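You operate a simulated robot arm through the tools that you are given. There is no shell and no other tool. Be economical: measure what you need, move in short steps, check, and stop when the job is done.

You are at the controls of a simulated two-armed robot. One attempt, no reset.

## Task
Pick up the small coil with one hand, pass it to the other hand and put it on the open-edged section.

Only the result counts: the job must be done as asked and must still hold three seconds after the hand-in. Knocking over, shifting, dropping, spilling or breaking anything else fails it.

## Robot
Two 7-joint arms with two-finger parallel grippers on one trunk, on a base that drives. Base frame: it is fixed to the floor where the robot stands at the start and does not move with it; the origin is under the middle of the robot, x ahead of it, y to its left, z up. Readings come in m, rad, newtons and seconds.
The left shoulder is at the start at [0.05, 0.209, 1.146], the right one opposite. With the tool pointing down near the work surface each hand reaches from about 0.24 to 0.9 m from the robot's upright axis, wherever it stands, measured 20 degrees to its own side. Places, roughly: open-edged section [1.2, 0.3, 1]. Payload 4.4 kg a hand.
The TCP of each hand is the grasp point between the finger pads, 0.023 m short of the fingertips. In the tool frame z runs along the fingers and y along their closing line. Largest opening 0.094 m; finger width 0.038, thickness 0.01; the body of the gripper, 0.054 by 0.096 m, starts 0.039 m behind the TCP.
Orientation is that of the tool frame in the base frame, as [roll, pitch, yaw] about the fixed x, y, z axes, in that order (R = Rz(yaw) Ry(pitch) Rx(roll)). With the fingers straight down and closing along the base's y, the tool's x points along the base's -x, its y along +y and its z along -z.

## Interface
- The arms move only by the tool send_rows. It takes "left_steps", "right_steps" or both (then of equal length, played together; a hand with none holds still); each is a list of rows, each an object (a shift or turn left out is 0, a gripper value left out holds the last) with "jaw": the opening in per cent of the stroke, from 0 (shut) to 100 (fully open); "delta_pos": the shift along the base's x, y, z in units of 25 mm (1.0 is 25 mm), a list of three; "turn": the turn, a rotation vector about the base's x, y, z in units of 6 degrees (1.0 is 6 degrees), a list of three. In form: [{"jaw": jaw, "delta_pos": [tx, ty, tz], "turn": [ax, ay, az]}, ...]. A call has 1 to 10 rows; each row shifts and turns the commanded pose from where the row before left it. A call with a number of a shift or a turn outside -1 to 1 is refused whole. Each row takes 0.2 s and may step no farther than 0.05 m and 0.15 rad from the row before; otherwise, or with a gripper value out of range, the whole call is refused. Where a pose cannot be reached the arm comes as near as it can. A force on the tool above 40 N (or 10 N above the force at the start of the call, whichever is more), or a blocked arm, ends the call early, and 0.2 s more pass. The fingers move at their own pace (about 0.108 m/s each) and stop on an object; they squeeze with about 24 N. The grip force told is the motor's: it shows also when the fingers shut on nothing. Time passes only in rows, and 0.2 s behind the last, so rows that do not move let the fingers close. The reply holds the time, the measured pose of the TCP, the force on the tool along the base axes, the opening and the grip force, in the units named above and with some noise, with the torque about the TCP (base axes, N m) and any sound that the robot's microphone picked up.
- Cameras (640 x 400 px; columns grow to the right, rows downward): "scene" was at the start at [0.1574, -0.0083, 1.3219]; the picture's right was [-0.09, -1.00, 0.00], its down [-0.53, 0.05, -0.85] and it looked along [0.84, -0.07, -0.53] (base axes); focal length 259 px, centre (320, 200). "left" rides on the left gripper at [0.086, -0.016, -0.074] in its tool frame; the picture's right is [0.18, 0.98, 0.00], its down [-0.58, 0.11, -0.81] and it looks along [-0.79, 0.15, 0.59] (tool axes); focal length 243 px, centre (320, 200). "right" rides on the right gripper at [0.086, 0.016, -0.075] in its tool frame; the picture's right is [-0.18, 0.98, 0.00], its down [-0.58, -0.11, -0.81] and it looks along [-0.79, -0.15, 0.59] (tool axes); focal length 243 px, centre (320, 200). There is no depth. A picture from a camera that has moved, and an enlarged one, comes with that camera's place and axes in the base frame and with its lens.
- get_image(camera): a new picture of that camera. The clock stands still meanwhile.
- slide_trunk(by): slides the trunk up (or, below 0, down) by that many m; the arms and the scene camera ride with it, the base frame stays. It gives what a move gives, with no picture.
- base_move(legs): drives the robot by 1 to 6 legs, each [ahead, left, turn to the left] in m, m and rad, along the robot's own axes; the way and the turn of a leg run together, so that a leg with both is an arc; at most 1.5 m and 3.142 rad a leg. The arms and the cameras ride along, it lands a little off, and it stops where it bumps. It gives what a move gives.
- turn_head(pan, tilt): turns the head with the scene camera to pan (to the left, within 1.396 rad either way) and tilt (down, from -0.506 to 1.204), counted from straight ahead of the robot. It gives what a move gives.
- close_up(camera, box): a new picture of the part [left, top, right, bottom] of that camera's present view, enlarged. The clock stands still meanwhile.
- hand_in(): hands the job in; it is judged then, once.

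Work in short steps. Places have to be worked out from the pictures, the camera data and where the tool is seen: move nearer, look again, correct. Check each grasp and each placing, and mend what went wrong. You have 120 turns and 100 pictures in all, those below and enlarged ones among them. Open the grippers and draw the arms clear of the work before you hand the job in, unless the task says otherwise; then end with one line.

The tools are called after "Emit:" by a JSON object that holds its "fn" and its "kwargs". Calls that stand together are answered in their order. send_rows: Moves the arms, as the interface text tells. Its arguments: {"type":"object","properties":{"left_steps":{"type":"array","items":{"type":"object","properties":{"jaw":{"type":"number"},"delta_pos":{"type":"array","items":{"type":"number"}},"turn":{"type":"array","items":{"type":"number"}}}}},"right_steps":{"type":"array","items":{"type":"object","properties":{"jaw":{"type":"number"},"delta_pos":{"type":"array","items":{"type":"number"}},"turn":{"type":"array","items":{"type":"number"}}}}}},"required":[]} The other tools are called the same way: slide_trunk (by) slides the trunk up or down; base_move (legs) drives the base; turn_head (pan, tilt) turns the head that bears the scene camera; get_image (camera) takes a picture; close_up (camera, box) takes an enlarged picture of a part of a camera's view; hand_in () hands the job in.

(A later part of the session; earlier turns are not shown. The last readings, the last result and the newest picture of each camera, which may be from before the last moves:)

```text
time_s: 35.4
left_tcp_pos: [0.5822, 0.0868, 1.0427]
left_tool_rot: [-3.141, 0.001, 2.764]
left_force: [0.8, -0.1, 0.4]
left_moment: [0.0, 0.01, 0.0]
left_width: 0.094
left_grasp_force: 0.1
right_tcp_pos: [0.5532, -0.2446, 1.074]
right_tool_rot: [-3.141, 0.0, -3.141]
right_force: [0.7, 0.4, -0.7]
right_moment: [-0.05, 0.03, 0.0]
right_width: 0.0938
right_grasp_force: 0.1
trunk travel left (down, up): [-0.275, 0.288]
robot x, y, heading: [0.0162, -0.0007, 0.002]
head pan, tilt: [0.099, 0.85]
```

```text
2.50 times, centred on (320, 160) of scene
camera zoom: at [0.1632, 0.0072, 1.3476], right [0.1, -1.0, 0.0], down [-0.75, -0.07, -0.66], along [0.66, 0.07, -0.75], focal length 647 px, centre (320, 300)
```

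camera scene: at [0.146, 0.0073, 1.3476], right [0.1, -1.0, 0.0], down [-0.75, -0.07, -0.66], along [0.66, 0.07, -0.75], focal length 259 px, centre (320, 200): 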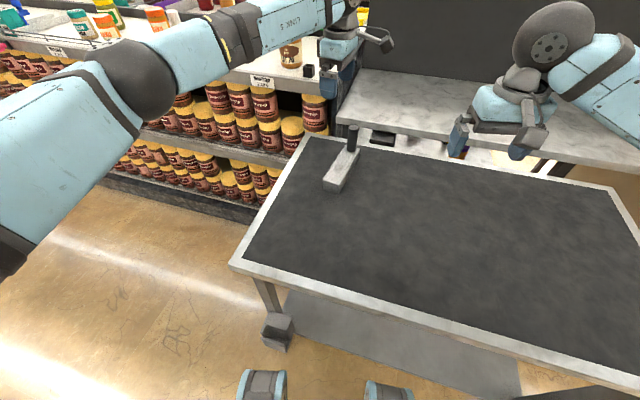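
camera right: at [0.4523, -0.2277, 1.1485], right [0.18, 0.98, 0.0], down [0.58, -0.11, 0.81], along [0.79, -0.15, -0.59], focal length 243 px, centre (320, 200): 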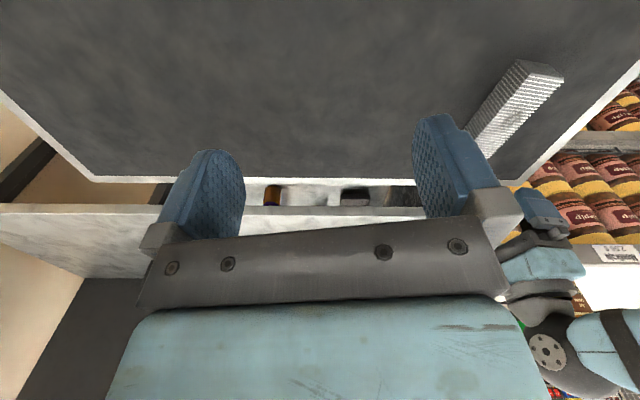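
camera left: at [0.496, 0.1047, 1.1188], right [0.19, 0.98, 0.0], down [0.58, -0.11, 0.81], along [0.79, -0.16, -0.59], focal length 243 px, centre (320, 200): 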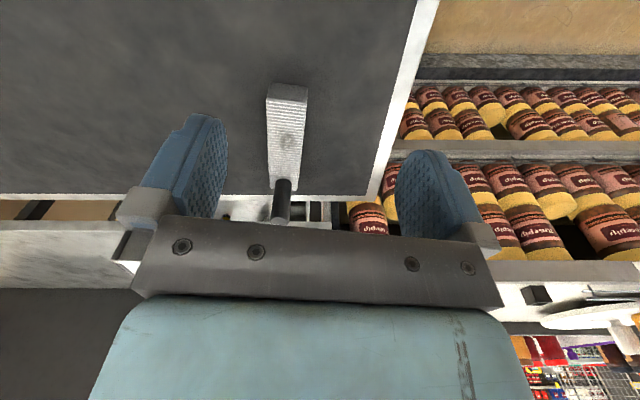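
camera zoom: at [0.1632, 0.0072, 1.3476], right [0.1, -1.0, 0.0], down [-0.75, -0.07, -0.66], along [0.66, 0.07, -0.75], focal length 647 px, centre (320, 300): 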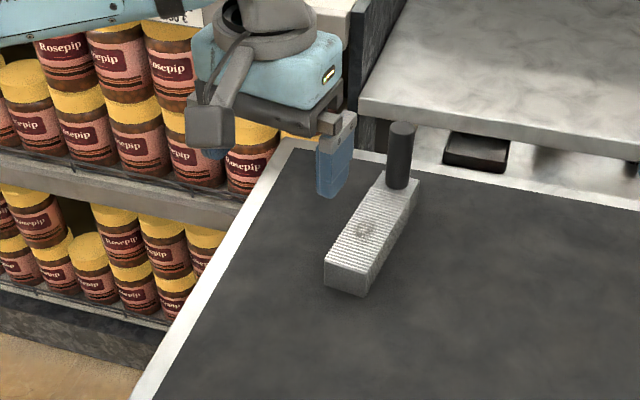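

Now consistent: near end center ≈(0.656,0.029), axis ≈-19°, length ≈0.18, stub at s≈0.162. I lean the left hand 38° and bring it to an approach point above/behind the near end.

Emit:
{"fn": "send_rows", "kwargs": {"left_steps": [{"delta_pos": [0.237, -0.269, -0.84], "turn": [-0.297, -0.855, 0.057]}, {"delta_pos": [0.237, -0.269, -0.84], "turn": [-0.297, -0.855, 0.057]}, {"delta_pos": [0.237, -0.269, -0.84], "turn": [-0.297, -0.855, 0.057]}, {"delta_pos": [0.237, -0.269, -0.84], "turn": [-0.297, -0.855, 0.057]}, {"delta_pos": [0.237, -0.269, -0.84], "turn": [-0.297, -0.855, 0.057]}, {"delta_pos": [0.237, -0.269, -0.84], "turn": [-0.297, -0.855, 0.057]}, {"delta_pos": [0.237, -0.269, -0.84], "turn": [-0.297, -0.855, 0.057]}, {}]}}

Emit:
{"fn": "get_image", "kwargs": {"camera": "left"}}

Emit:
{"fn": "close_up", "kwargs": {"camera": "scene", "box": [240, 80, 400, 240]}}

```text
time_s: 37.2
left_tcp_pos: [0.6252, 0.0392, 0.8967]
left_tool_rot: [3.124, 0.666, 2.8]
left_force: [0.1, -0.8, 0.0]
left_moment: [0.0, -0.03, -0.01]
left_width: 0.0941
left_grasp_force: 0.1
right_tcp_pos: [0.5543, -0.2425, 1.0739]
right_tool_rot: [-3.14, -0.001, 3.141]
right_force: [-0.4, 0.4, 0.1]
right_moment: [-0.03, -0.02, 0.01]
right_width: 0.094
right_grasp_force: 0.0
trunk travel left (down, up): [-0.275, 0.288]
robot x, y, heading: [0.0175, 0.0015, 0.004]
head pan, tilt: [0.099, 0.85]
```

```text
62 pictures are left
camera left: at [0.5105, 0.0623, 0.9025], right [0.18, 0.98, -0.1], down [-0.01, 0.1, 0.99], along [0.98, -0.18, 0.03], focal length 243 px, centre (320, 200)
```

left: 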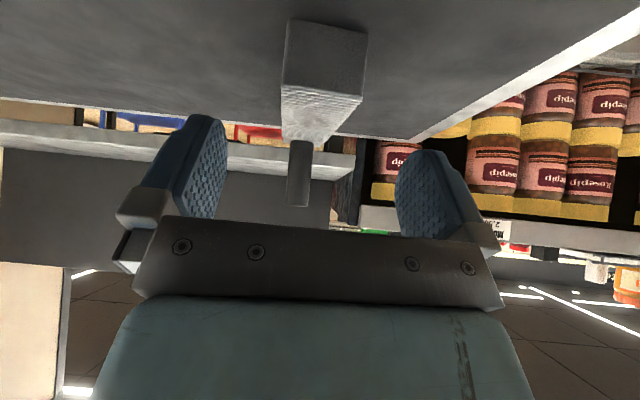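

```text
2.50 times, centred on (320, 160) of scene
camera zoom: at [0.163, 0.0071, 1.3476], right [0.1, -1.0, 0.0], down [-0.75, -0.07, -0.66], along [0.66, 0.07, -0.75], focal length 647 px, centre (320, 300)
```

zoom: 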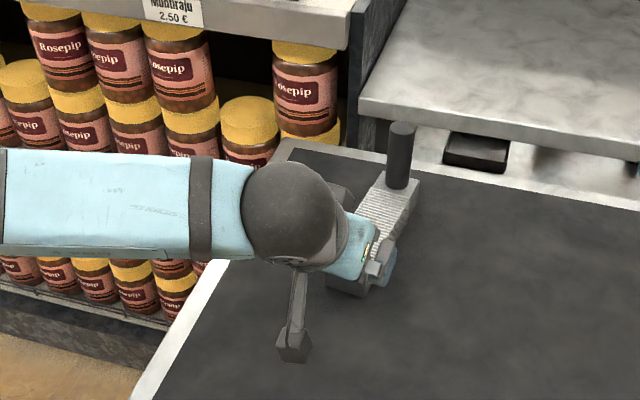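

Near face center measured at ≈(0.660,0.029,0.821), matching. I advance along the tool to straddle the near end.

Emit:
{"fn": "send_rows", "kwargs": {"left_steps": [{"delta_pos": [0.623, -0.203, -0.835]}, {"delta_pos": [0.623, -0.203, -0.835]}, {"delta_pos": [0.623, -0.203, -0.835]}, {}]}}

Emit:
{"fn": "get_image", "kwargs": {"camera": "left"}}

Emit:
{"fn": "close_up", "kwargs": {"camera": "scene", "box": [240, 80, 400, 240]}}

Emit:
{"fn": "close_up", "kwargs": {"camera": "right", "box": [420, 0, 640, 140]}}

```text
time_s: 38.2
left_tcp_pos: [0.6704, 0.0237, 0.8336]
left_tool_rot: [3.125, 0.665, 2.799]
left_force: [-0.3, -0.2, 0.6]
left_moment: [0.0, -0.01, -0.01]
left_width: 0.094
left_grasp_force: 0.1
right_tcp_pos: [0.5538, -0.2441, 1.0749]
right_tool_rot: [-3.142, 0.0, -3.139]
right_force: [-0.3, 0.3, 0.3]
right_moment: [-0.05, 0.0, 0.0]
right_width: 0.0942
right_grasp_force: 0.0
trunk travel left (down, up): [-0.275, 0.288]
robot x, y, heading: [0.0191, 0.0007, -0.0]
head pan, tilt: [0.099, 0.85]
```

```text
60 pictures are left
camera left: at [0.5567, 0.047, 0.8402], right [0.18, 0.98, -0.1], down [-0.01, 0.1, 0.99], along [0.98, -0.18, 0.03], focal length 243 px, centre (320, 200)
```

left: 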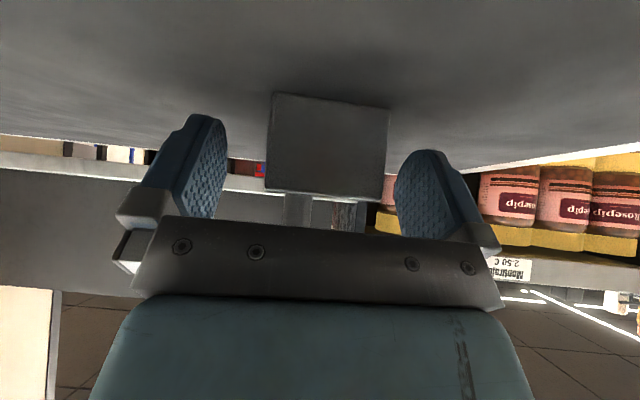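

```text
2.50 times, centred on (320, 160) of scene
camera zoom: at [0.1629, 0.0074, 1.3476], right [0.1, -1.0, 0.0], down [-0.75, -0.07, -0.66], along [0.66, 0.07, -0.75], focal length 647 px, centre (320, 300)
```

zoom: 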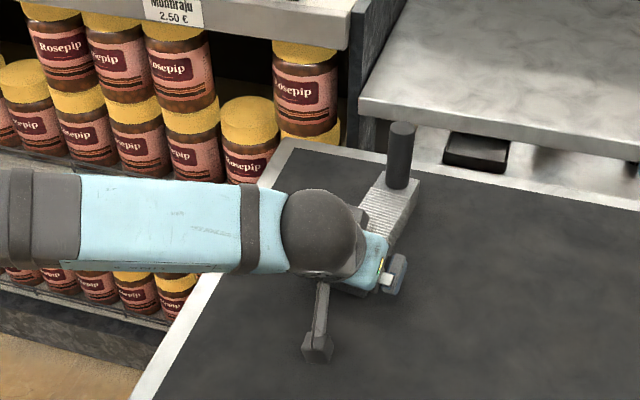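

```text
2.86 times, centred on (530, 70) of right
camera zoom: at [0.469, -0.2273, 1.149], right [0.18, 0.98, 0.0], down [0.58, -0.11, 0.81], along [0.79, -0.15, -0.59], focal length 693 px, centre (-280, 571)
```

zoom: 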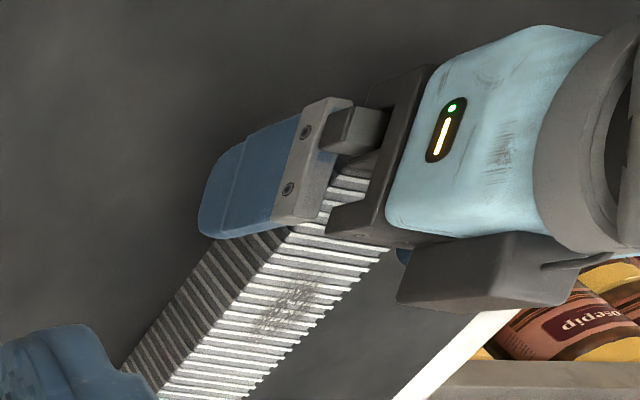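

The fingers straddle the near end; the block center is ~4 mm to the left of the TCP, so I shift 4 mm and close the left gripper.

Emit:
{"fn": "send_rows", "kwargs": {"left_steps": [{"delta_pos": [0.05, 0.15, 0]}, {}, {"jaw": 0}, {}, {}, {}]}}

Emit:
{"fn": "get_image", "kwargs": {"camera": "left"}}

```text
time_s: 39.6
left_tcp_pos: [0.6717, 0.0278, 0.8355]
left_tool_rot: [3.124, 0.663, 2.801]
left_force: [-1.0, -2.6, -0.3]
left_moment: [-0.17, -0.11, -0.4]
left_width: 0.0497
left_grasp_force: 24.1
right_tcp_pos: [0.5546, -0.2434, 1.0752]
right_tool_rot: [-3.141, 0.001, 3.14]
right_force: [-0.1, 0.1, 0.1]
right_moment: [-0.03, 0.03, -0.01]
right_width: 0.094
right_grasp_force: 0.1
trunk travel left (down, up): [-0.275, 0.288]
robot x, y, heading: [0.015, 0.0013, -0.0]
head pan, tilt: [0.099, 0.85]
```

```text
57 pictures are left
camera left: at [0.558, 0.0506, 0.8404], right [0.18, 0.98, -0.1], down [-0.01, 0.1, 0.99], along [0.98, -0.18, 0.02], focal length 243 px, centre (320, 200)
```

left: 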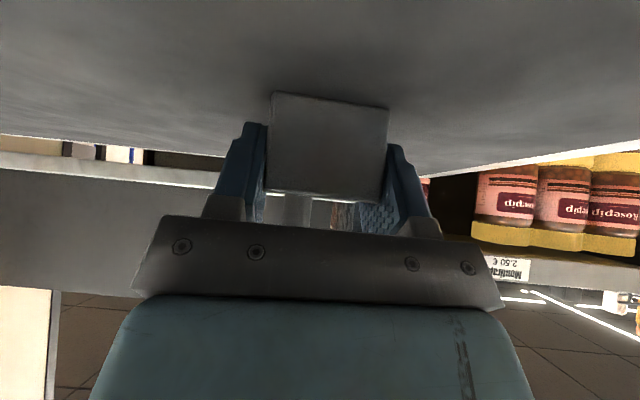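

Gripped at 49.7 mm. Lift gently 25 mm and check load and droop.

Emit:
{"fn": "send_rows", "kwargs": {"left_steps": [{"delta_pos": [0, 0, 0.25]}, {"delta_pos": [0, 0, 0.25]}, {"delta_pos": [0, 0, 0.25]}, {"delta_pos": [0, 0, 0.25]}, {}]}}

Emit:
{"fn": "close_up", "kwargs": {"camera": "scene", "box": [240, 80, 400, 240]}}

Emit:
{"fn": "get_image", "kwargs": {"camera": "left"}}

```text
time_s: 40.8
left_tcp_pos: [0.6725, 0.0289, 0.8591]
left_tool_rot: [3.123, 0.663, 2.798]
left_force: [-0.5, -0.2, -3.0]
left_moment: [0.06, 0.24, 0.02]
left_width: 0.0498
left_grasp_force: 23.5
right_tcp_pos: [0.5552, -0.2444, 1.0746]
right_tool_rot: [3.139, 0.0, 3.141]
right_force: [0.2, 0.0, 0.0]
right_moment: [-0.02, 0.01, 0.0]
right_width: 0.0941
right_grasp_force: 0.0
trunk travel left (down, up): [-0.275, 0.288]
robot x, y, heading: [0.0203, -0.0014, 0.001]
head pan, tilt: [0.099, 0.85]
```

```text
2.50 times, centred on (320, 160) of scene
camera zoom: at [0.1637, 0.0072, 1.3475], right [0.1, -1.0, 0.0], down [-0.75, -0.07, -0.66], along [0.66, 0.07, -0.75], focal length 647 px, centre (320, 300)
```

zoom: 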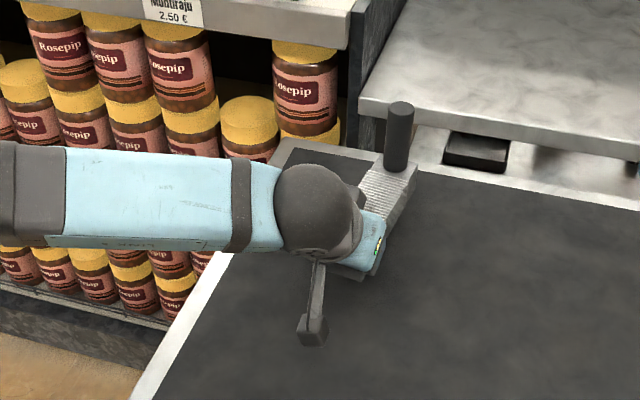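

```text
55 pictures are left
camera left: at [0.5588, 0.0512, 0.8645], right [0.18, 0.98, -0.1], down [-0.01, 0.1, 0.99], along [0.98, -0.18, 0.02], focal length 243 px, centre (320, 200)
```

left: 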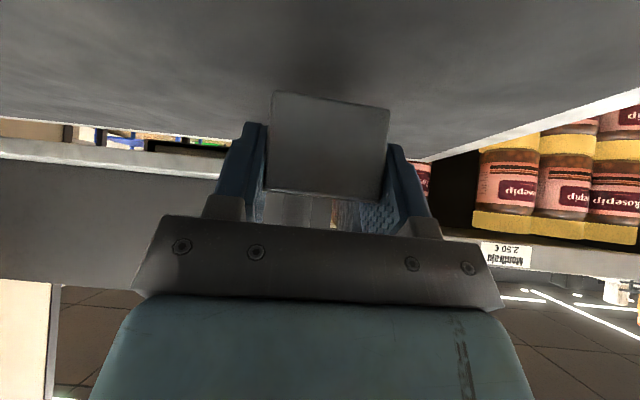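

The coil (≈0.3 kg) lifts level without slipping. I raise it and draw it slightly closer for the handover.

Emit:
{"fn": "send_rows", "kwargs": {"left_steps": [{"delta_pos": [-0.3, 0, 0.7]}, {"delta_pos": [-0.3, 0, 0.7]}, {"delta_pos": [-0.3, 0, 0.7]}, {"delta_pos": [-0.3, 0, 0.7]}, {"delta_pos": [-0.3, 0, 0.7]}, {"delta_pos": [-0.3, 0, 0.7]}, {"delta_pos": [-0.3, 0, 0.7]}, {"delta_pos": [-0.3, 0, 0.7]}, {}], "right_steps": [{"delta_pos": [0, 0, 0.8]}, {"delta_pos": [0, 0, 0.8]}, {"delta_pos": [0, 0, 0.8]}, {"delta_pos": [0, 0, 0.8]}, {"delta_pos": [0, 0, 0], "turn": [0, 0, -0.8]}, {"turn": [0, 0, -0.8]}, {"turn": [0, 0, -0.8]}, {"turn": [0, 0, -0.8]}, {}]}}

Emit:
{"fn": "get_image", "kwargs": {"camera": "scene"}}

Emit:
{"fn": "get_image", "kwargs": {"camera": "right"}}

```text
time_s: 42.8
left_tcp_pos: [0.6115, 0.0275, 0.9983]
left_tool_rot: [3.123, 0.663, 2.799]
left_force: [0.4, 0.4, -2.6]
left_moment: [0.08, 0.26, -0.01]
left_width: 0.0498
left_grasp_force: 23.9
right_tcp_pos: [0.554, -0.2447, 1.1555]
right_tool_rot: [-3.141, 0.001, 2.804]
right_force: [-0.3, 0.2, 0.4]
right_moment: [0.01, -0.03, 0.0]
right_width: 0.0939
right_grasp_force: 0.1
trunk travel left (down, up): [-0.275, 0.288]
robot x, y, heading: [0.0179, -0.0013, 0.002]
head pan, tilt: [0.099, 0.85]
```

```text
54 pictures are left
camera scene: at [0.1639, 0.0072, 1.3475], right [0.1, -1.0, 0.0], down [-0.75, -0.07, -0.66], along [0.66, 0.07, -0.75], focal length 259 px, centre (320, 200)
```

scene: 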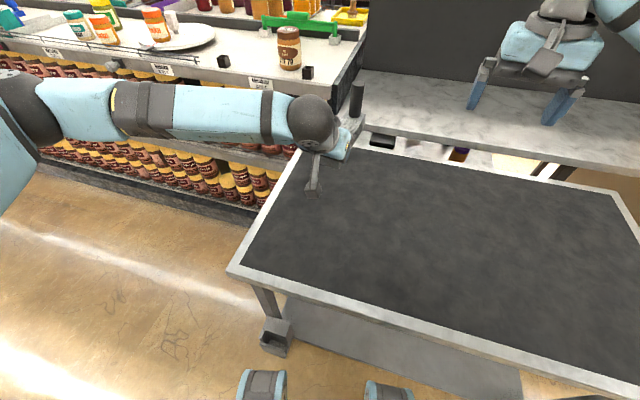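

```text
53 pictures are left
camera right: at [0.4803, -0.1999, 1.2284], right [0.5, 0.87, 0.0], down [0.51, -0.29, 0.81], along [0.7, -0.4, -0.59], focal length 243 px, centre (320, 200)
```

right: 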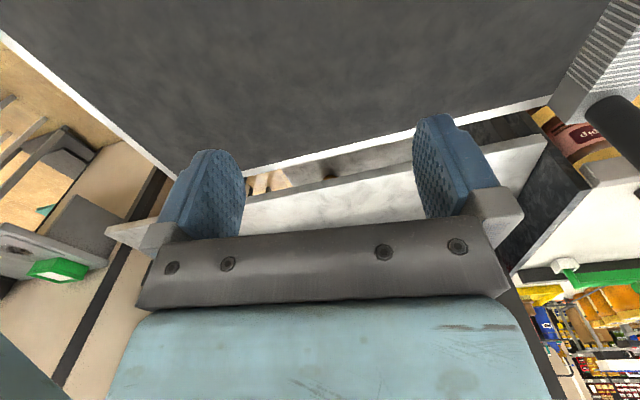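

Block pose in hand: near end ≈(0.599,0.032), top z≈1.004, stub ≈(0.752,-0.021). I bring the right hand above the take-over point (0.708,-0.006) and look.

Emit:
{"fn": "send_rows", "kwargs": {"right_steps": [{"delta_pos": [0.615, 0.956, 0]}, {"delta_pos": [0.615, 0.956, 0]}, {"delta_pos": [0.615, 0.956, 0]}, {"delta_pos": [0.615, 0.956, 0]}, {"delta_pos": [0.615, 0.956, 0]}, {"delta_pos": [0.615, 0.956, 0]}, {"delta_pos": [0.615, 0.956, 0]}, {"delta_pos": [0.615, 0.956, 0]}, {"delta_pos": [0.615, 0.956, 0]}, {"delta_pos": [0.615, 0.956, 0]}]}}

Emit:
{"fn": "get_image", "kwargs": {"camera": "right"}}

Emit:
{"fn": "close_up", "kwargs": {"camera": "scene", "box": [260, 20, 420, 180]}}

```text
time_s: 45.0
left_tcp_pos: [0.6127, 0.0285, 0.9984]
left_tool_rot: [3.128, 0.663, 2.801]
left_force: [0.3, -0.3, -2.8]
left_moment: [0.08, 0.24, 0.0]
left_width: 0.05
left_grasp_force: 23.7
right_tcp_pos: [0.7085, -0.0036, 1.1521]
right_tool_rot: [-3.14, 0.0, 2.809]
right_force: [0.8, 0.0, 0.0]
right_moment: [-0.02, 0.01, 0.02]
right_width: 0.094
right_grasp_force: 0.1
trunk travel left (down, up): [-0.275, 0.288]
robot x, y, heading: [0.0181, 0.0019, -0.002]
head pan, tilt: [0.099, 0.85]
```

```text
52 pictures are left
camera right: at [0.6343, 0.0404, 1.2279], right [0.5, 0.87, 0.0], down [0.51, -0.29, 0.81], along [0.7, -0.4, -0.59], focal length 243 px, centre (320, 200)
```

right: 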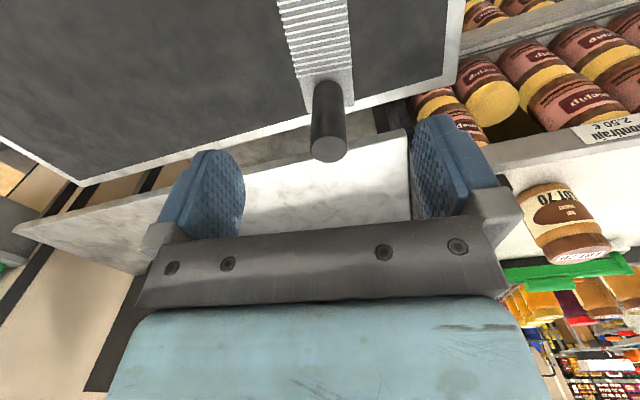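

```text
2.50 times, centred on (340, 100) of scene
camera zoom: at [0.1637, 0.0084, 1.3475], right [0.1, -1.0, 0.0], down [-0.75, -0.07, -0.66], along [0.66, 0.06, -0.75], focal length 647 px, centre (270, 450)
```

zoom: 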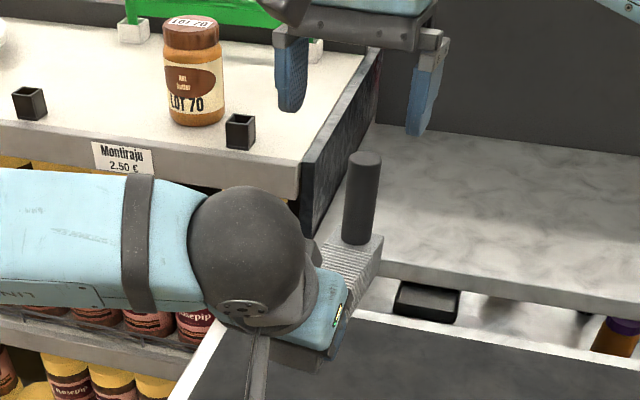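

The stub axis ≈(0.751,-0.018) is laterally centered. I back off 4 mm along the block for stub clearance and descend partway.

Emit:
{"fn": "send_rows", "kwargs": {"right_steps": [{"delta_pos": [-0.15, 0.05, -0.5]}, {"delta_pos": [0, 0, -1]}, {"delta_pos": [0, 0, -1]}, {"delta_pos": [0, 0, -1]}, {}]}}

Emit:
{"fn": "get_image", "kwargs": {"camera": "right"}}

Emit:
{"fn": "close_up", "kwargs": {"camera": "scene", "box": [260, 20, 420, 180]}}

```text
time_s: 46.2
left_tcp_pos: [0.6124, 0.0272, 0.9987]
left_tool_rot: [3.125, 0.664, 2.8]
left_force: [-0.4, 0.3, -3.8]
left_moment: [0.08, 0.27, 0.0]
left_width: 0.05
left_grasp_force: 24.1
right_tcp_pos: [0.7041, -0.0038, 1.0655]
right_tool_rot: [3.141, 0.001, 2.808]
right_force: [0.0, 1.0, 0.7]
right_moment: [-0.01, 0.0, 0.01]
right_width: 0.0939
right_grasp_force: 0.1
trunk travel left (down, up): [-0.275, 0.288]
robot x, y, heading: [0.0179, 0.0017, 0.001]
head pan, tilt: [0.099, 0.85]
```

```text
50 pictures are left
camera right: at [0.629, 0.0404, 1.1414], right [0.5, 0.87, 0.0], down [0.51, -0.29, 0.81], along [0.7, -0.4, -0.59], focal length 243 px, centre (320, 200)
```

right: 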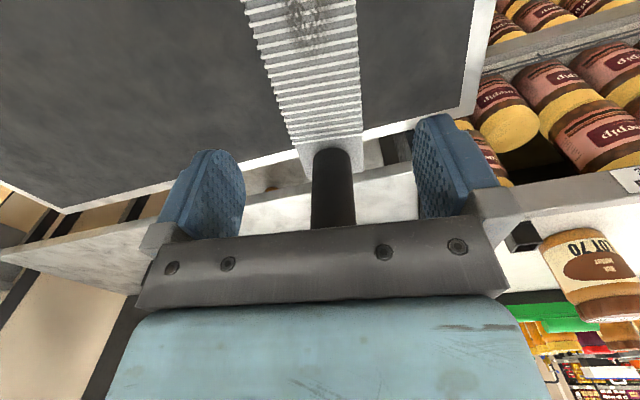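

```text
2.50 times, centred on (340, 100) of scene
camera zoom: at [0.1633, 0.0073, 1.3476], right [0.1, -1.0, 0.0], down [-0.75, -0.07, -0.66], along [0.66, 0.07, -0.75], focal length 647 px, centre (270, 450)
```

zoom: 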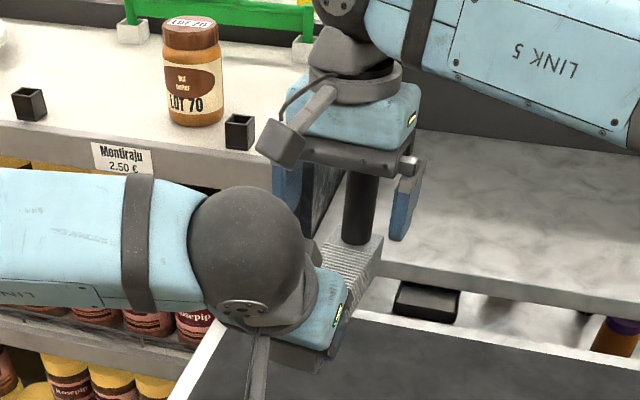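

Clearance stub-to-palm looks ~7 mm along the block. I descend slowly past the stub's top and check forces.

Emit:
{"fn": "send_rows", "kwargs": {"right_steps": [{"delta_pos": [0, 0, -0.5]}, {"delta_pos": [0, 0, -0.5]}, {"delta_pos": [0, 0, -0.5]}, {}]}}

Emit:
{"fn": "get_image", "kwargs": {"camera": "right"}}

Emit:
{"fn": "close_up", "kwargs": {"camera": "scene", "box": [260, 20, 420, 180]}}

```text
time_s: 47.2
left_tcp_pos: [0.6123, 0.0277, 0.9972]
left_tool_rot: [3.125, 0.662, 2.798]
left_force: [-3.5, 0.8, -7.9]
left_moment: [0.17, 0.67, 0.03]
left_width: 0.0497
left_grasp_force: 24.4
right_tcp_pos: [0.7061, -0.0035, 1.0296]
right_tool_rot: [-3.141, -0.001, 2.807]
right_force: [3.5, -1.3, 5.3]
right_moment: [0.01, -0.04, -0.01]
right_width: 0.0938
right_grasp_force: 0.1
trunk travel left (down, up): [-0.275, 0.288]
robot x, y, heading: [0.0147, -0.0007, 0.002]
head pan, tilt: [0.099, 0.85]
```

```text
48 pictures are left
camera right: at [0.6299, 0.0404, 1.1037], right [0.5, 0.87, 0.0], down [0.51, -0.29, 0.81], along [0.7, -0.4, -0.59], focal length 243 px, centre (320, 200)
```

right: 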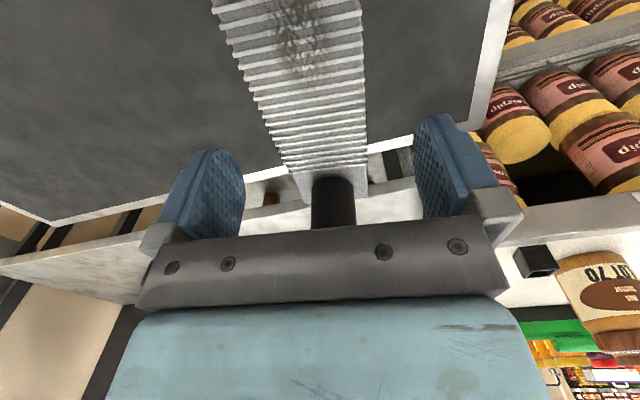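

```text
2.50 times, centred on (340, 100) of scene
camera zoom: at [0.1634, 0.0072, 1.3475], right [0.1, -1.0, 0.0], down [-0.75, -0.07, -0.66], along [0.66, 0.07, -0.75], focal length 647 px, centre (270, 450)
```

zoom: 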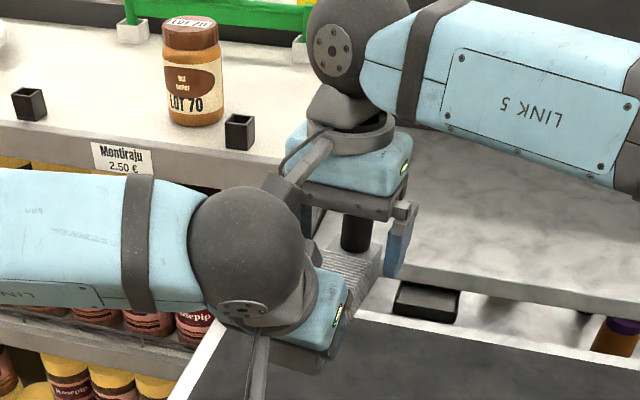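

Contact: the force pushes the right hand toward the stub side and up, so its camera box is touching the left gripper. I back the right hand straight up and move it aside; I'll take the block from the side instead (closing vertically, across its height).

Emit:
{"fn": "send_rows", "kwargs": {"right_steps": [{"delta_pos": [0, 0, 1]}, {"delta_pos": [0, 0, 1]}, {"delta_pos": [0, 0, 1]}, {"delta_pos": [0, 0, 1]}, {"delta_pos": [-0.33, -0.94, 0]}, {"delta_pos": [-0.33, -0.94, 0]}, {"delta_pos": [-0.33, -0.94, 0]}, {"delta_pos": [-0.33, -0.94, 0]}, {"delta_pos": [-0.33, -0.94, 0]}, {"delta_pos": [-0.33, -0.94, 0]}]}}

Emit:
{"fn": "close_up", "kwargs": {"camera": "scene", "box": [260, 20, 420, 180]}}

```text
time_s: 49.4
left_tcp_pos: [0.6117, 0.0274, 0.9974]
left_tool_rot: [3.124, 0.663, 2.799]
left_force: [0.4, 0.0, -2.8]
left_moment: [0.06, 0.27, -0.04]
left_width: 0.0497
left_grasp_force: 24.0
right_tcp_pos: [0.6549, -0.1455, 1.129]
right_tool_rot: [3.141, -0.001, 2.807]
right_force: [1.2, 0.4, -0.7]
right_moment: [0.02, 0.0, 0.02]
right_width: 0.0939
right_grasp_force: 0.0
trunk travel left (down, up): [-0.275, 0.288]
robot x, y, heading: [0.0188, 0.0016, 0.005]
head pan, tilt: [0.099, 0.85]
```

```text
2.50 times, centred on (340, 100) of scene
camera zoom: at [0.1633, 0.0061, 1.3476], right [0.1, -1.0, 0.0], down [-0.75, -0.07, -0.66], along [0.66, 0.07, -0.75], focal length 647 px, centre (270, 450)
```

zoom: 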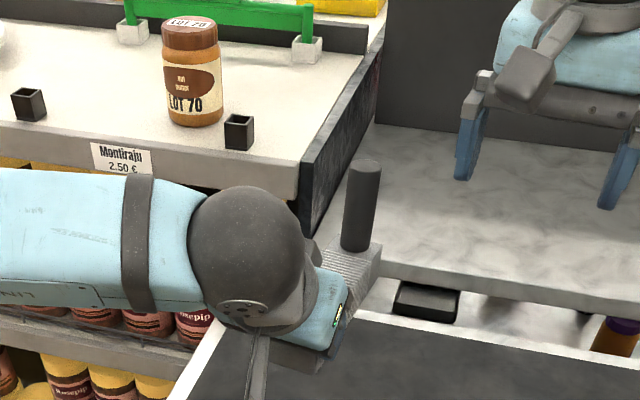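

Coil still held nearly unchanged. I rotate the right tool 90° about the block's axis so it points left, a bit further aside.

Emit:
{"fn": "send_rows", "kwargs": {"right_steps": [{"delta_pos": [-0.1, -0.2, 0], "turn": [0.945, -0.328, 0]}, {"delta_pos": [-0.1, -0.2, 0], "turn": [0.945, -0.328, 0]}, {"delta_pos": [-0.1, -0.2, 0], "turn": [0.945, -0.328, 0]}, {"delta_pos": [-0.1, -0.2, 0], "turn": [0.945, -0.328, 0]}, {"delta_pos": [-0.1, -0.2, 0], "turn": [0.945, -0.328, 0]}, {"delta_pos": [-0.1, -0.2, 0], "turn": [0.945, -0.328, 0]}, {"delta_pos": [-0.1, -0.2, 0], "turn": [0.945, -0.328, 0]}, {"turn": [0.945, -0.328, 0]}, {"turn": [0.945, -0.328, 0]}, {"turn": [0.945, -0.328, 0]}]}}

Emit:
{"fn": "send_rows", "kwargs": {"right_steps": [{"turn": [0.945, -0.328, 0]}, {"turn": [0.945, -0.328, 0]}, {"turn": [0.945, -0.328, 0]}, {"turn": [0.945, -0.328, 0]}, {"turn": [0.945, -0.328, 0]}, {}]}}

Emit:
{"fn": "get_image", "kwargs": {"camera": "scene"}}

```text
time_s: 51.6
left_tcp_pos: [0.6119, 0.0276, 0.9978]
left_tool_rot: [3.125, 0.664, 2.8]
left_force: [0.5, 0.8, -3.1]
left_moment: [0.09, 0.19, 0.01]
left_width: 0.05
left_grasp_force: 24.3
right_tcp_pos: [0.6382, -0.1799, 1.1291]
right_tool_rot: [2.092, 0.0, 2.806]
right_force: [-0.1, -0.1, -0.3]
right_moment: [0.0, -0.02, -0.01]
right_width: 0.0941
right_grasp_force: 0.0
trunk travel left (down, up): [-0.275, 0.288]
robot x, y, heading: [0.0154, 0.0032, -0.001]
head pan, tilt: [0.099, 0.85]
```

```text
time_s: 53.0
left_tcp_pos: [0.6131, 0.0273, 0.9976]
left_tool_rot: [3.123, 0.664, 2.801]
left_force: [0.6, 0.4, -3.7]
left_moment: [0.06, 0.24, -0.02]
left_width: 0.05
left_grasp_force: 24.1
right_tcp_pos: [0.6375, -0.1803, 1.1296]
right_tool_rot: [1.569, 0.001, 2.805]
right_force: [0.2, 1.4, -0.1]
right_moment: [0.03, 0.01, 0.03]
right_width: 0.0941
right_grasp_force: 0.1
trunk travel left (down, up): [-0.275, 0.288]
robot x, y, heading: [0.0165, -0.0005, 0.002]
head pan, tilt: [0.099, 0.85]
```

```text
45 pictures are left
camera scene: at [0.1635, 0.0072, 1.3475], right [0.1, -1.0, 0.0], down [-0.75, -0.07, -0.66], along [0.66, 0.07, -0.75], focal length 259 px, centre (320, 200)
```

scene: 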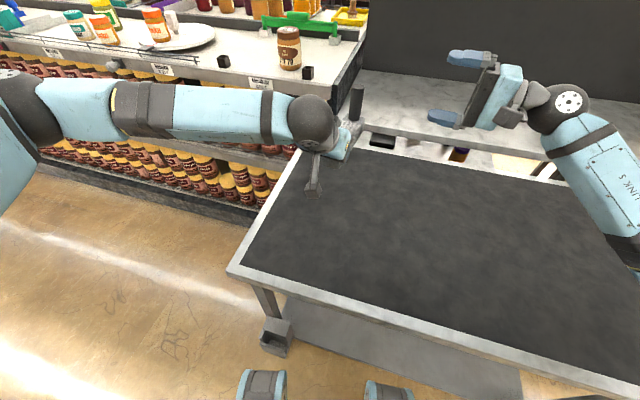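

Orientation reached. I lower the right hand to block height and look with its camera.

Emit:
{"fn": "send_rows", "kwargs": {"right_steps": [{"delta_pos": [-0.33, 0, -0.98]}, {"delta_pos": [0, 0, -0.98]}, {"delta_pos": [0, 0, -0.98]}, {"delta_pos": [0, 0, -0.98]}, {"delta_pos": [0, 0, -0.98]}, {"delta_pos": [0, 0, -0.98]}, {}]}}

Emit:
{"fn": "get_image", "kwargs": {"camera": "right"}}

Emit:
{"fn": "close_up", "kwargs": {"camera": "scene", "box": [260, 40, 500, 200]}}

```text
time_s: 54.6
left_tcp_pos: [0.6112, 0.0292, 0.998]
left_tool_rot: [3.123, 0.663, 2.8]
left_force: [-0.7, -0.3, -3.7]
left_moment: [0.06, 0.24, 0.02]
left_width: 0.0499
left_grasp_force: 24.1
right_tcp_pos: [0.6302, -0.1801, 0.9823]
right_tool_rot: [1.568, 0.0, 2.807]
right_force: [-0.6, 0.0, -0.1]
right_moment: [-0.01, 0.01, 0.02]
right_width: 0.0941
right_grasp_force: 0.1
trunk travel left (down, up): [-0.275, 0.288]
robot x, y, heading: [0.0155, 0.0015, 0.003]
head pan, tilt: [0.099, 0.85]
```

```text
44 pictures are left
camera right: at [0.5255, -0.2217, 0.9986], right [0.17, -0.06, 0.98], down [0.28, -0.95, -0.11], along [0.94, 0.3, -0.15], focal length 243 px, centre (320, 200)
```

right: 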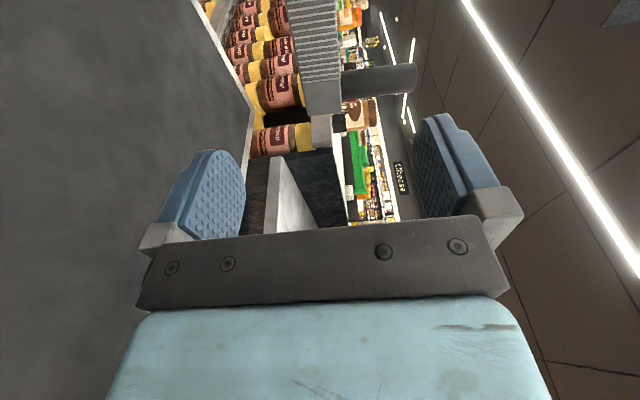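

```text
2.50 times, centred on (380, 120) of scene
camera zoom: at [0.1635, 0.0072, 1.3475], right [0.1, -1.0, 0.0], down [-0.75, -0.07, -0.66], along [0.66, 0.07, -0.75], focal length 647 px, centre (170, 400)
```

zoom: 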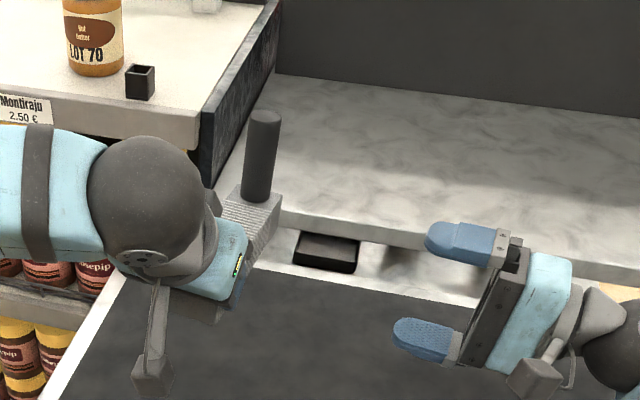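

Block center height ≈0.979 at the grip point. I lower 3 mm and advance toward the block, stopping short to look.

Emit:
{"fn": "send_rows", "kwargs": {"right_steps": [{"delta_pos": [0.328, 0.945, -0.12]}, {"delta_pos": [0.328, 0.945, 0]}, {"delta_pos": [0.328, 0.945, 0]}, {"delta_pos": [0.328, 0.945, 0]}, {"delta_pos": [0.328, 0.945, 0]}, {}]}}

Emit:
{"fn": "get_image", "kwargs": {"camera": "right"}}

Emit:
{"fn": "close_up", "kwargs": {"camera": "scene", "box": [260, 40, 500, 200]}}

```text
time_s: 56.0
left_tcp_pos: [0.6118, 0.0296, 0.9991]
left_tool_rot: [3.126, 0.665, 2.801]
left_force: [0.2, 0.3, -1.7]
left_moment: [0.08, 0.22, 0.02]
left_width: 0.0501
left_grasp_force: 23.7
right_tcp_pos: [0.6712, -0.0583, 0.9817]
right_tool_rot: [1.569, 0.0, 2.808]
right_force: [-0.1, -0.6, 0.6]
right_moment: [0.05, -0.02, 0.01]
right_width: 0.094
right_grasp_force: 0.0
trunk travel left (down, up): [-0.275, 0.288]
robot x, y, heading: [0.0181, 0.0011, 0.001]
head pan, tilt: [0.099, 0.85]
```

```text
42 pictures are left
camera right: at [0.5662, -0.1011, 0.997], right [0.17, -0.06, 0.98], down [0.29, -0.95, -0.11], along [0.94, 0.3, -0.15], focal length 243 px, centre (320, 200)
```

right: 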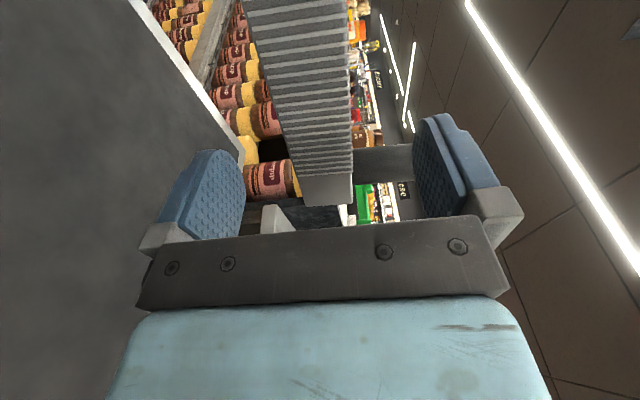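

```text
2.50 times, centred on (380, 120) of scene
camera zoom: at [0.1624, 0.0089, 1.3474], right [0.1, -0.99, 0.0], down [-0.75, -0.08, -0.66], along [0.66, 0.06, -0.75], focal length 647 px, centre (170, 400)
```

zoom: 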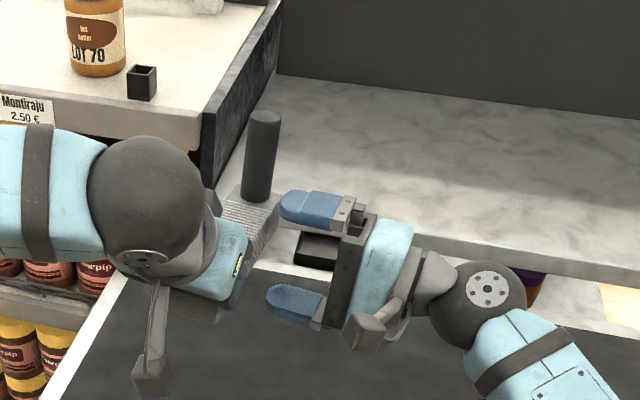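

Alignment looks good: block between the fingers, stub beyond them. I advance the rest.

Emit:
{"fn": "send_rows", "kwargs": {"right_steps": [{"delta_pos": [0.262, 0.756, 0]}, {"delta_pos": [0.262, 0.756, 0]}, {"delta_pos": [0.262, 0.756, 0]}, {}]}}

Emit:
{"fn": "get_image", "kwargs": {"camera": "right"}}

Emit:
{"fn": "close_up", "kwargs": {"camera": "scene", "box": [260, 40, 500, 200]}}

```text
time_s: 57.0
left_tcp_pos: [0.6114, 0.0284, 0.9982]
left_tool_rot: [3.124, 0.663, 2.799]
left_force: [0.2, 0.0, -3.5]
left_moment: [0.04, 0.23, -0.02]
left_width: 0.0496
left_grasp_force: 23.9
right_tcp_pos: [0.6916, -0.0047, 0.9793]
right_tool_rot: [1.568, 0.0, 2.808]
right_force: [-0.1, 0.6, -0.3]
right_moment: [0.01, -0.01, -0.02]
right_width: 0.0938
right_grasp_force: 0.1
trunk travel left (down, up): [-0.275, 0.288]
robot x, y, heading: [0.0149, -0.0073, -0.005]
head pan, tilt: [0.099, 0.85]
```

```text
40 pictures are left
camera right: at [0.5864, -0.0468, 0.9953], right [0.17, -0.06, 0.98], down [0.28, -0.95, -0.11], along [0.94, 0.3, -0.15], focal length 243 px, centre (320, 200)
```

right: 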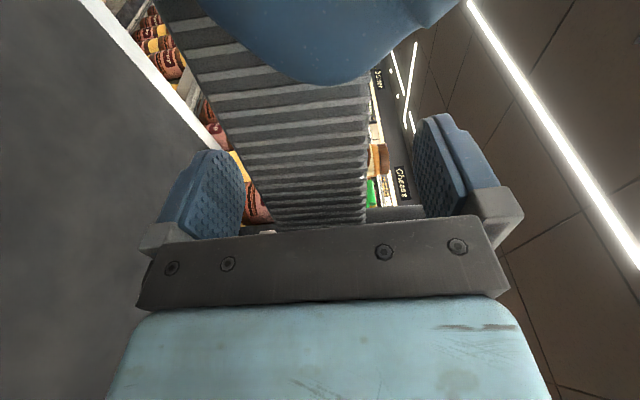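

```text
2.50 times, centred on (380, 120) of scene
camera zoom: at [0.1634, 0.0068, 1.3475], right [0.1, -1.0, 0.0], down [-0.75, -0.07, -0.66], along [0.66, 0.07, -0.75], focal length 647 px, centre (170, 400)
```

zoom: 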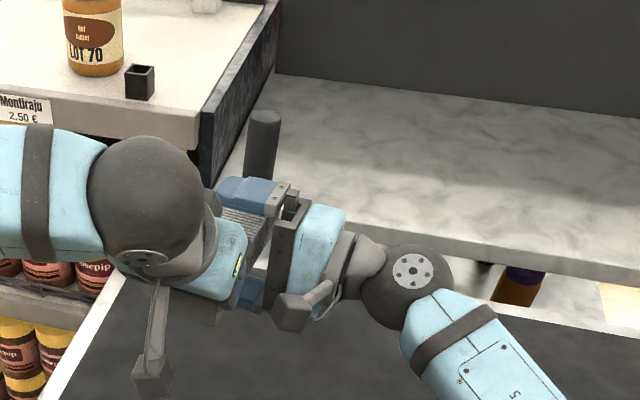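

No contact; the block is between the right fingers. I close the right gripper and watch the forces.

Emit:
{"fn": "send_rows", "kwargs": {"right_steps": [{"jaw": 0}, {}, {}, {}]}}

Emit:
{"fn": "close_up", "kwargs": {"camera": "scene", "box": [260, 40, 500, 200]}}

Emit:
{"fn": "get_image", "kwargs": {"camera": "right"}}

```text
time_s: 58.0
left_tcp_pos: [0.612, 0.0275, 0.9983]
left_tool_rot: [3.126, 0.664, 2.799]
left_force: [-1.9, 0.4, 1.1]
left_moment: [-0.76, -0.55, 0.14]
left_width: 0.0499
left_grasp_force: 24.2
right_tcp_pos: [0.6907, -0.0048, 0.9785]
right_tool_rot: [1.571, -0.003, 2.807]
right_force: [2.9, -0.3, -0.5]
right_moment: [0.65, 0.51, -0.23]
right_width: 0.0419
right_grasp_force: 24.2
trunk travel left (down, up): [-0.275, 0.288]
robot x, y, heading: [0.0166, 0.0009, 0.001]
head pan, tilt: [0.099, 0.85]
```

```text
2.50 times, centred on (380, 120) of scene
camera zoom: at [0.1636, 0.0072, 1.3475], right [0.1, -1.0, 0.0], down [-0.75, -0.07, -0.66], along [0.66, 0.07, -0.75], focal length 647 px, centre (170, 400)
```

zoom: 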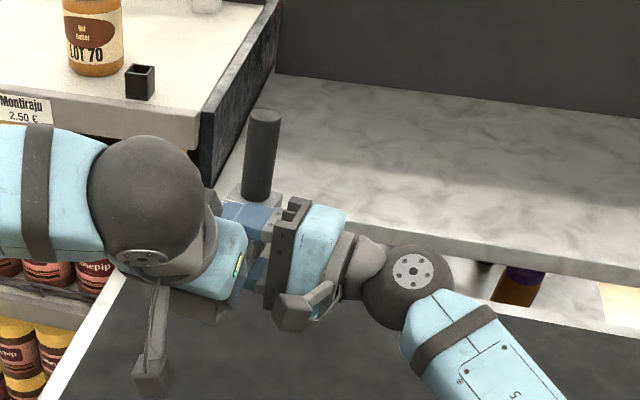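

```text
37 pictures are left
camera right: at [0.5865, -0.0468, 0.9949], right [0.18, -0.06, 0.98], down [0.28, -0.95, -0.11], along [0.94, 0.3, -0.15], focal length 243 px, centre (320, 200)
```

right: 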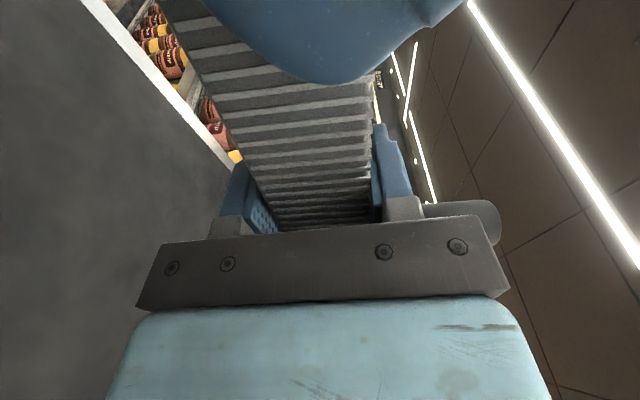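

Both hands hold it. I open the left slightly (limited room beside the right camera), and check that the right holds.

Emit:
{"fn": "send_rows", "kwargs": {"left_steps": [{"jaw": 63}, {}, {}]}}

Emit:
{"fn": "send_rows", "kwargs": {"left_steps": [{"delta_pos": [-0.29, 0.1, 0.39]}, {"delta_pos": [-0.58, 0.2, 0.78]}, {"delta_pos": [-0.58, 0.2, 0.78]}, {"delta_pos": [-0.58, 0.2, 0.78]}, {"delta_pos": [-0.58, 0.2, 0.78]}, {}]}}

Emit:
{"fn": "get_image", "kwargs": {"camera": "scene"}}

Emit:
{"fn": "get_image", "kwargs": {"camera": "right"}}

```text
time_s: 58.8
left_tcp_pos: [0.6119, 0.028, 0.9985]
left_tool_rot: [3.123, 0.663, 2.8]
left_force: [0.9, 0.8, 0.7]
left_moment: [0.0, 0.0, 0.01]
left_width: 0.0594
left_grasp_force: 0.1
right_tcp_pos: [0.6907, -0.0045, 0.9788]
right_tool_rot: [1.572, -0.003, 2.807]
right_force: [-0.1, 0.4, -2.3]
right_moment: [0.0, 0.01, 0.0]
right_width: 0.0398
right_grasp_force: 23.4
trunk travel left (down, up): [-0.275, 0.288]
robot x, y, heading: [0.016, 0.0003, 0.005]
head pan, tilt: [0.099, 0.85]
```

```text
time_s: 60.2
left_tcp_pos: [0.5473, 0.0483, 1.0851]
left_tool_rot: [3.125, 0.662, 2.803]
left_force: [-0.4, 0.6, -0.7]
left_moment: [0.02, 0.01, 0.02]
left_width: 0.0593
left_grasp_force: 0.1
right_tcp_pos: [0.6919, -0.0056, 0.9788]
right_tool_rot: [1.571, -0.002, 2.807]
right_force: [-0.1, -0.4, -2.5]
right_moment: [0.0, -0.04, 0.02]
right_width: 0.0397
right_grasp_force: 24.3
trunk travel left (down, up): [-0.275, 0.288]
robot x, y, heading: [0.0197, 0.0015, -0.002]
head pan, tilt: [0.099, 0.85]
```

```text
36 pictures are left
camera scene: at [0.1639, 0.0071, 1.3474], right [0.1, -1.0, 0.0], down [-0.75, -0.07, -0.66], along [0.66, 0.07, -0.75], focal length 259 px, centre (320, 200)
```

scene: 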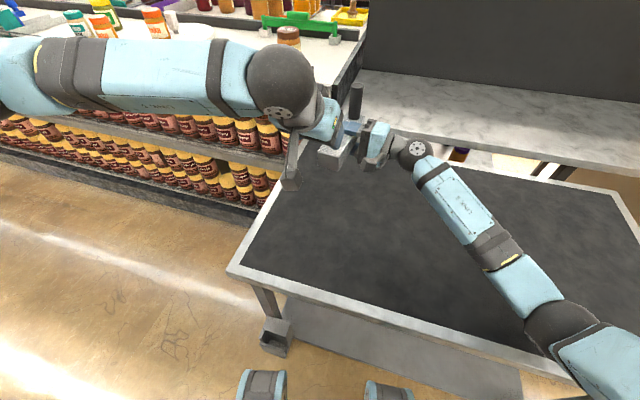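

```text
35 pictures are left
camera right: at [0.5867, -0.0468, 0.9949], right [0.17, -0.06, 0.98], down [0.28, -0.95, -0.11], along [0.94, 0.3, -0.15], focal length 243 px, centre (320, 200)
```

right: 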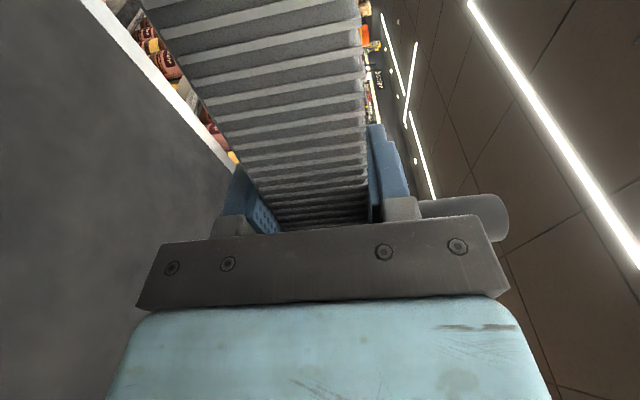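

The handover is done: the right hand alone carries the coil (≈2.5 N). I retract the left hand, raise the right, then rotate the right tool back to pointing down (coil on its side, stub to the left).

Emit:
{"fn": "send_rows", "kwargs": {"left_steps": [{"delta_pos": [-0.8, 0.8, 0.5]}, {"delta_pos": [-0.8, 0.8, 0.5]}, {"delta_pos": [-0.6, 1, 0.5], "turn": [0.297, 0.855, 0]}, {"delta_pos": [-0.6, 1, 0.5], "turn": [0.297, 0.855, 0]}, {"delta_pos": [-0.6, 1, 0.5], "turn": [0.297, 0.855, 0]}, {"delta_pos": [-0.6, 1, 0.5], "turn": [0.297, 0.855, 0]}, {"delta_pos": [-0.6, 1, 0.5], "turn": [0.297, 0.855, 0]}, {"delta_pos": [0, 1, 0.5], "turn": [0.297, 0.855, 0]}, {"delta_pos": [0, 1, 0.5], "turn": [0.297, 0.855, 0]}], "right_steps": [{"delta_pos": [0, 0, 0]}, {}, {"delta_pos": [0, 0, 0.6]}, {"delta_pos": [0, 0, 0.6]}, {"delta_pos": [0, 0, 0.6]}, {"delta_pos": [0, 0, 0.6]}, {"delta_pos": [0, 0, 0.6]}, {"delta_pos": [0, 0, 0.6]}, {"delta_pos": [0, 0, 0.6]}]}}

Emit:
{"fn": "send_rows", "kwargs": {"right_steps": [{"delta_pos": [-0.4, -0.4, 0], "turn": [-0.945, 0.328, 0]}, {"delta_pos": [-0.4, -0.4, 0], "turn": [-0.945, 0.328, 0]}, {"delta_pos": [-0.4, -0.4, 0], "turn": [-0.945, 0.328, 0]}, {"delta_pos": [-0.4, -0.4, 0], "turn": [-0.945, 0.328, 0]}, {"delta_pos": [-0.4, -0.4, 0], "turn": [-0.945, 0.328, 0]}, {"delta_pos": [-0.4, -0.4, 0], "turn": [-0.945, 0.328, 0]}, {"delta_pos": [-0.4, -0.4, 0], "turn": [-0.945, 0.328, 0]}, {"delta_pos": [-0.4, -0.4, 0], "turn": [-0.945, 0.328, 0]}, {"delta_pos": [-0.4, -0.4, 0], "turn": [-0.945, 0.328, 0]}, {"delta_pos": [-0.4, -0.4, 0], "turn": [-0.945, 0.328, 0]}]}}

Emit:
{"fn": "send_rows", "kwargs": {"right_steps": [{"delta_pos": [-0.4, -0.4, 0], "turn": [-0.945, 0.328, 0]}, {"delta_pos": [-0.4, -0.4, 0], "turn": [-0.945, 0.328, 0]}, {"delta_pos": [-0.4, -0.4, 0], "turn": [-0.945, 0.328, 0]}, {"delta_pos": [-0.4, 0, 0], "turn": [-0.945, 0.328, 0]}, {"delta_pos": [-0.4, 0, 0], "turn": [-0.945, 0.328, 0]}, {}]}}

Emit:
{"fn": "get_image", "kwargs": {"camera": "scene"}}

Emit:
{"fn": "get_image", "kwargs": {"camera": "right"}}

```text
time_s: 62.2
left_tcp_pos: [0.4327, 0.2677, 1.1992]
left_tool_rot: [3.13, 0.0, 2.802]
left_force: [-0.9, -0.2, 0.8]
left_moment: [0.0, -0.01, 0.04]
left_width: 0.0593
left_grasp_force: 0.0
right_tcp_pos: [0.6901, -0.0049, 1.0843]
right_tool_rot: [1.571, -0.001, 2.806]
right_force: [-1.0, 0.0, -1.9]
right_moment: [-0.01, 0.02, 0.0]
right_width: 0.0396
right_grasp_force: 23.8
trunk travel left (down, up): [-0.275, 0.288]
robot x, y, heading: [0.0187, 0.0002, 0.002]
head pan, tilt: [0.099, 0.85]
```

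```text
time_s: 64.4
left_tcp_pos: [0.4319, 0.2658, 1.1985]
left_tool_rot: [3.128, -0.001, 2.802]
left_force: [-0.8, -0.4, -0.1]
left_moment: [0.01, -0.02, 0.02]
left_width: 0.0591
left_grasp_force: 0.1
right_tcp_pos: [0.5896, -0.1073, 1.0833]
right_tool_rot: [2.619, 0.0, 2.807]
right_force: [0.1, -0.3, -3.4]
right_moment: [0.0, 0.04, 0.0]
right_width: 0.0398
right_grasp_force: 24.2
trunk travel left (down, up): [-0.275, 0.288]
robot x, y, heading: [0.012, 0.0033, -0.001]
head pan, tilt: [0.099, 0.85]
```

```text
time_s: 65.8
left_tcp_pos: [0.4329, 0.265, 1.1999]
left_tool_rot: [3.129, -0.001, 2.801]
left_force: [0.1, 0.1, 0.0]
left_moment: [-0.03, -0.02, 0.01]
left_width: 0.0591
left_grasp_force: 0.1
right_tcp_pos: [0.5418, -0.1355, 1.0829]
right_tool_rot: [3.142, 0.0, 2.806]
right_force: [0.4, 0.7, -3.6]
right_moment: [-0.01, 0.03, 0.01]
right_width: 0.0399
right_grasp_force: 23.6
trunk travel left (down, up): [-0.275, 0.288]
robot x, y, heading: [0.0174, 0.0035, -0.003]
head pan, tilt: [0.099, 0.85]
```

```text
34 pictures are left
camera scene: at [0.1635, 0.0068, 1.3475], right [0.1, -1.0, 0.0], down [-0.75, -0.07, -0.66], along [0.66, 0.07, -0.75], focal length 259 px, centre (320, 200)
```

scene: 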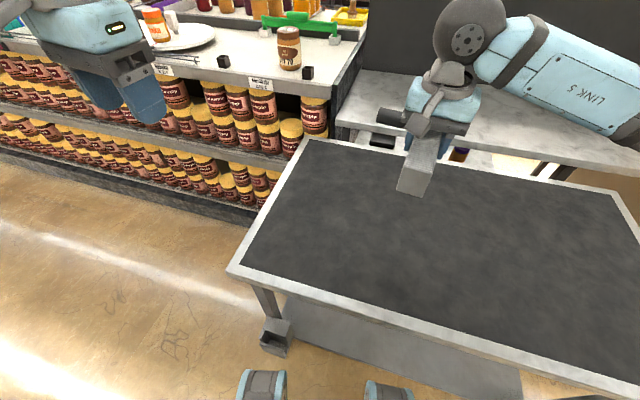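

```text
33 pictures are left
camera right: at [0.4661, -0.0914, 1.1586], right [0.5, 0.87, 0.0], down [0.51, -0.29, 0.81], along [0.7, -0.4, -0.59], focal length 243 px, centre (320, 200)
```

right: 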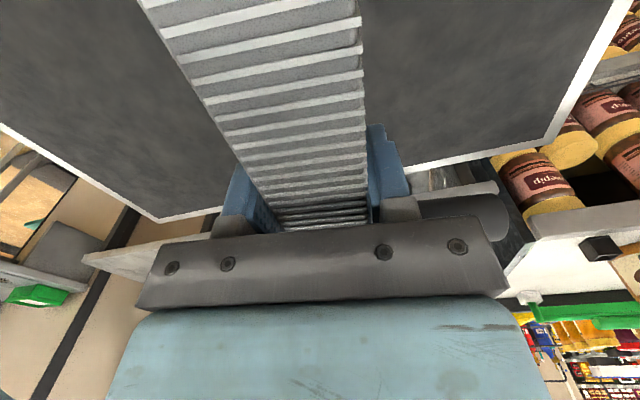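

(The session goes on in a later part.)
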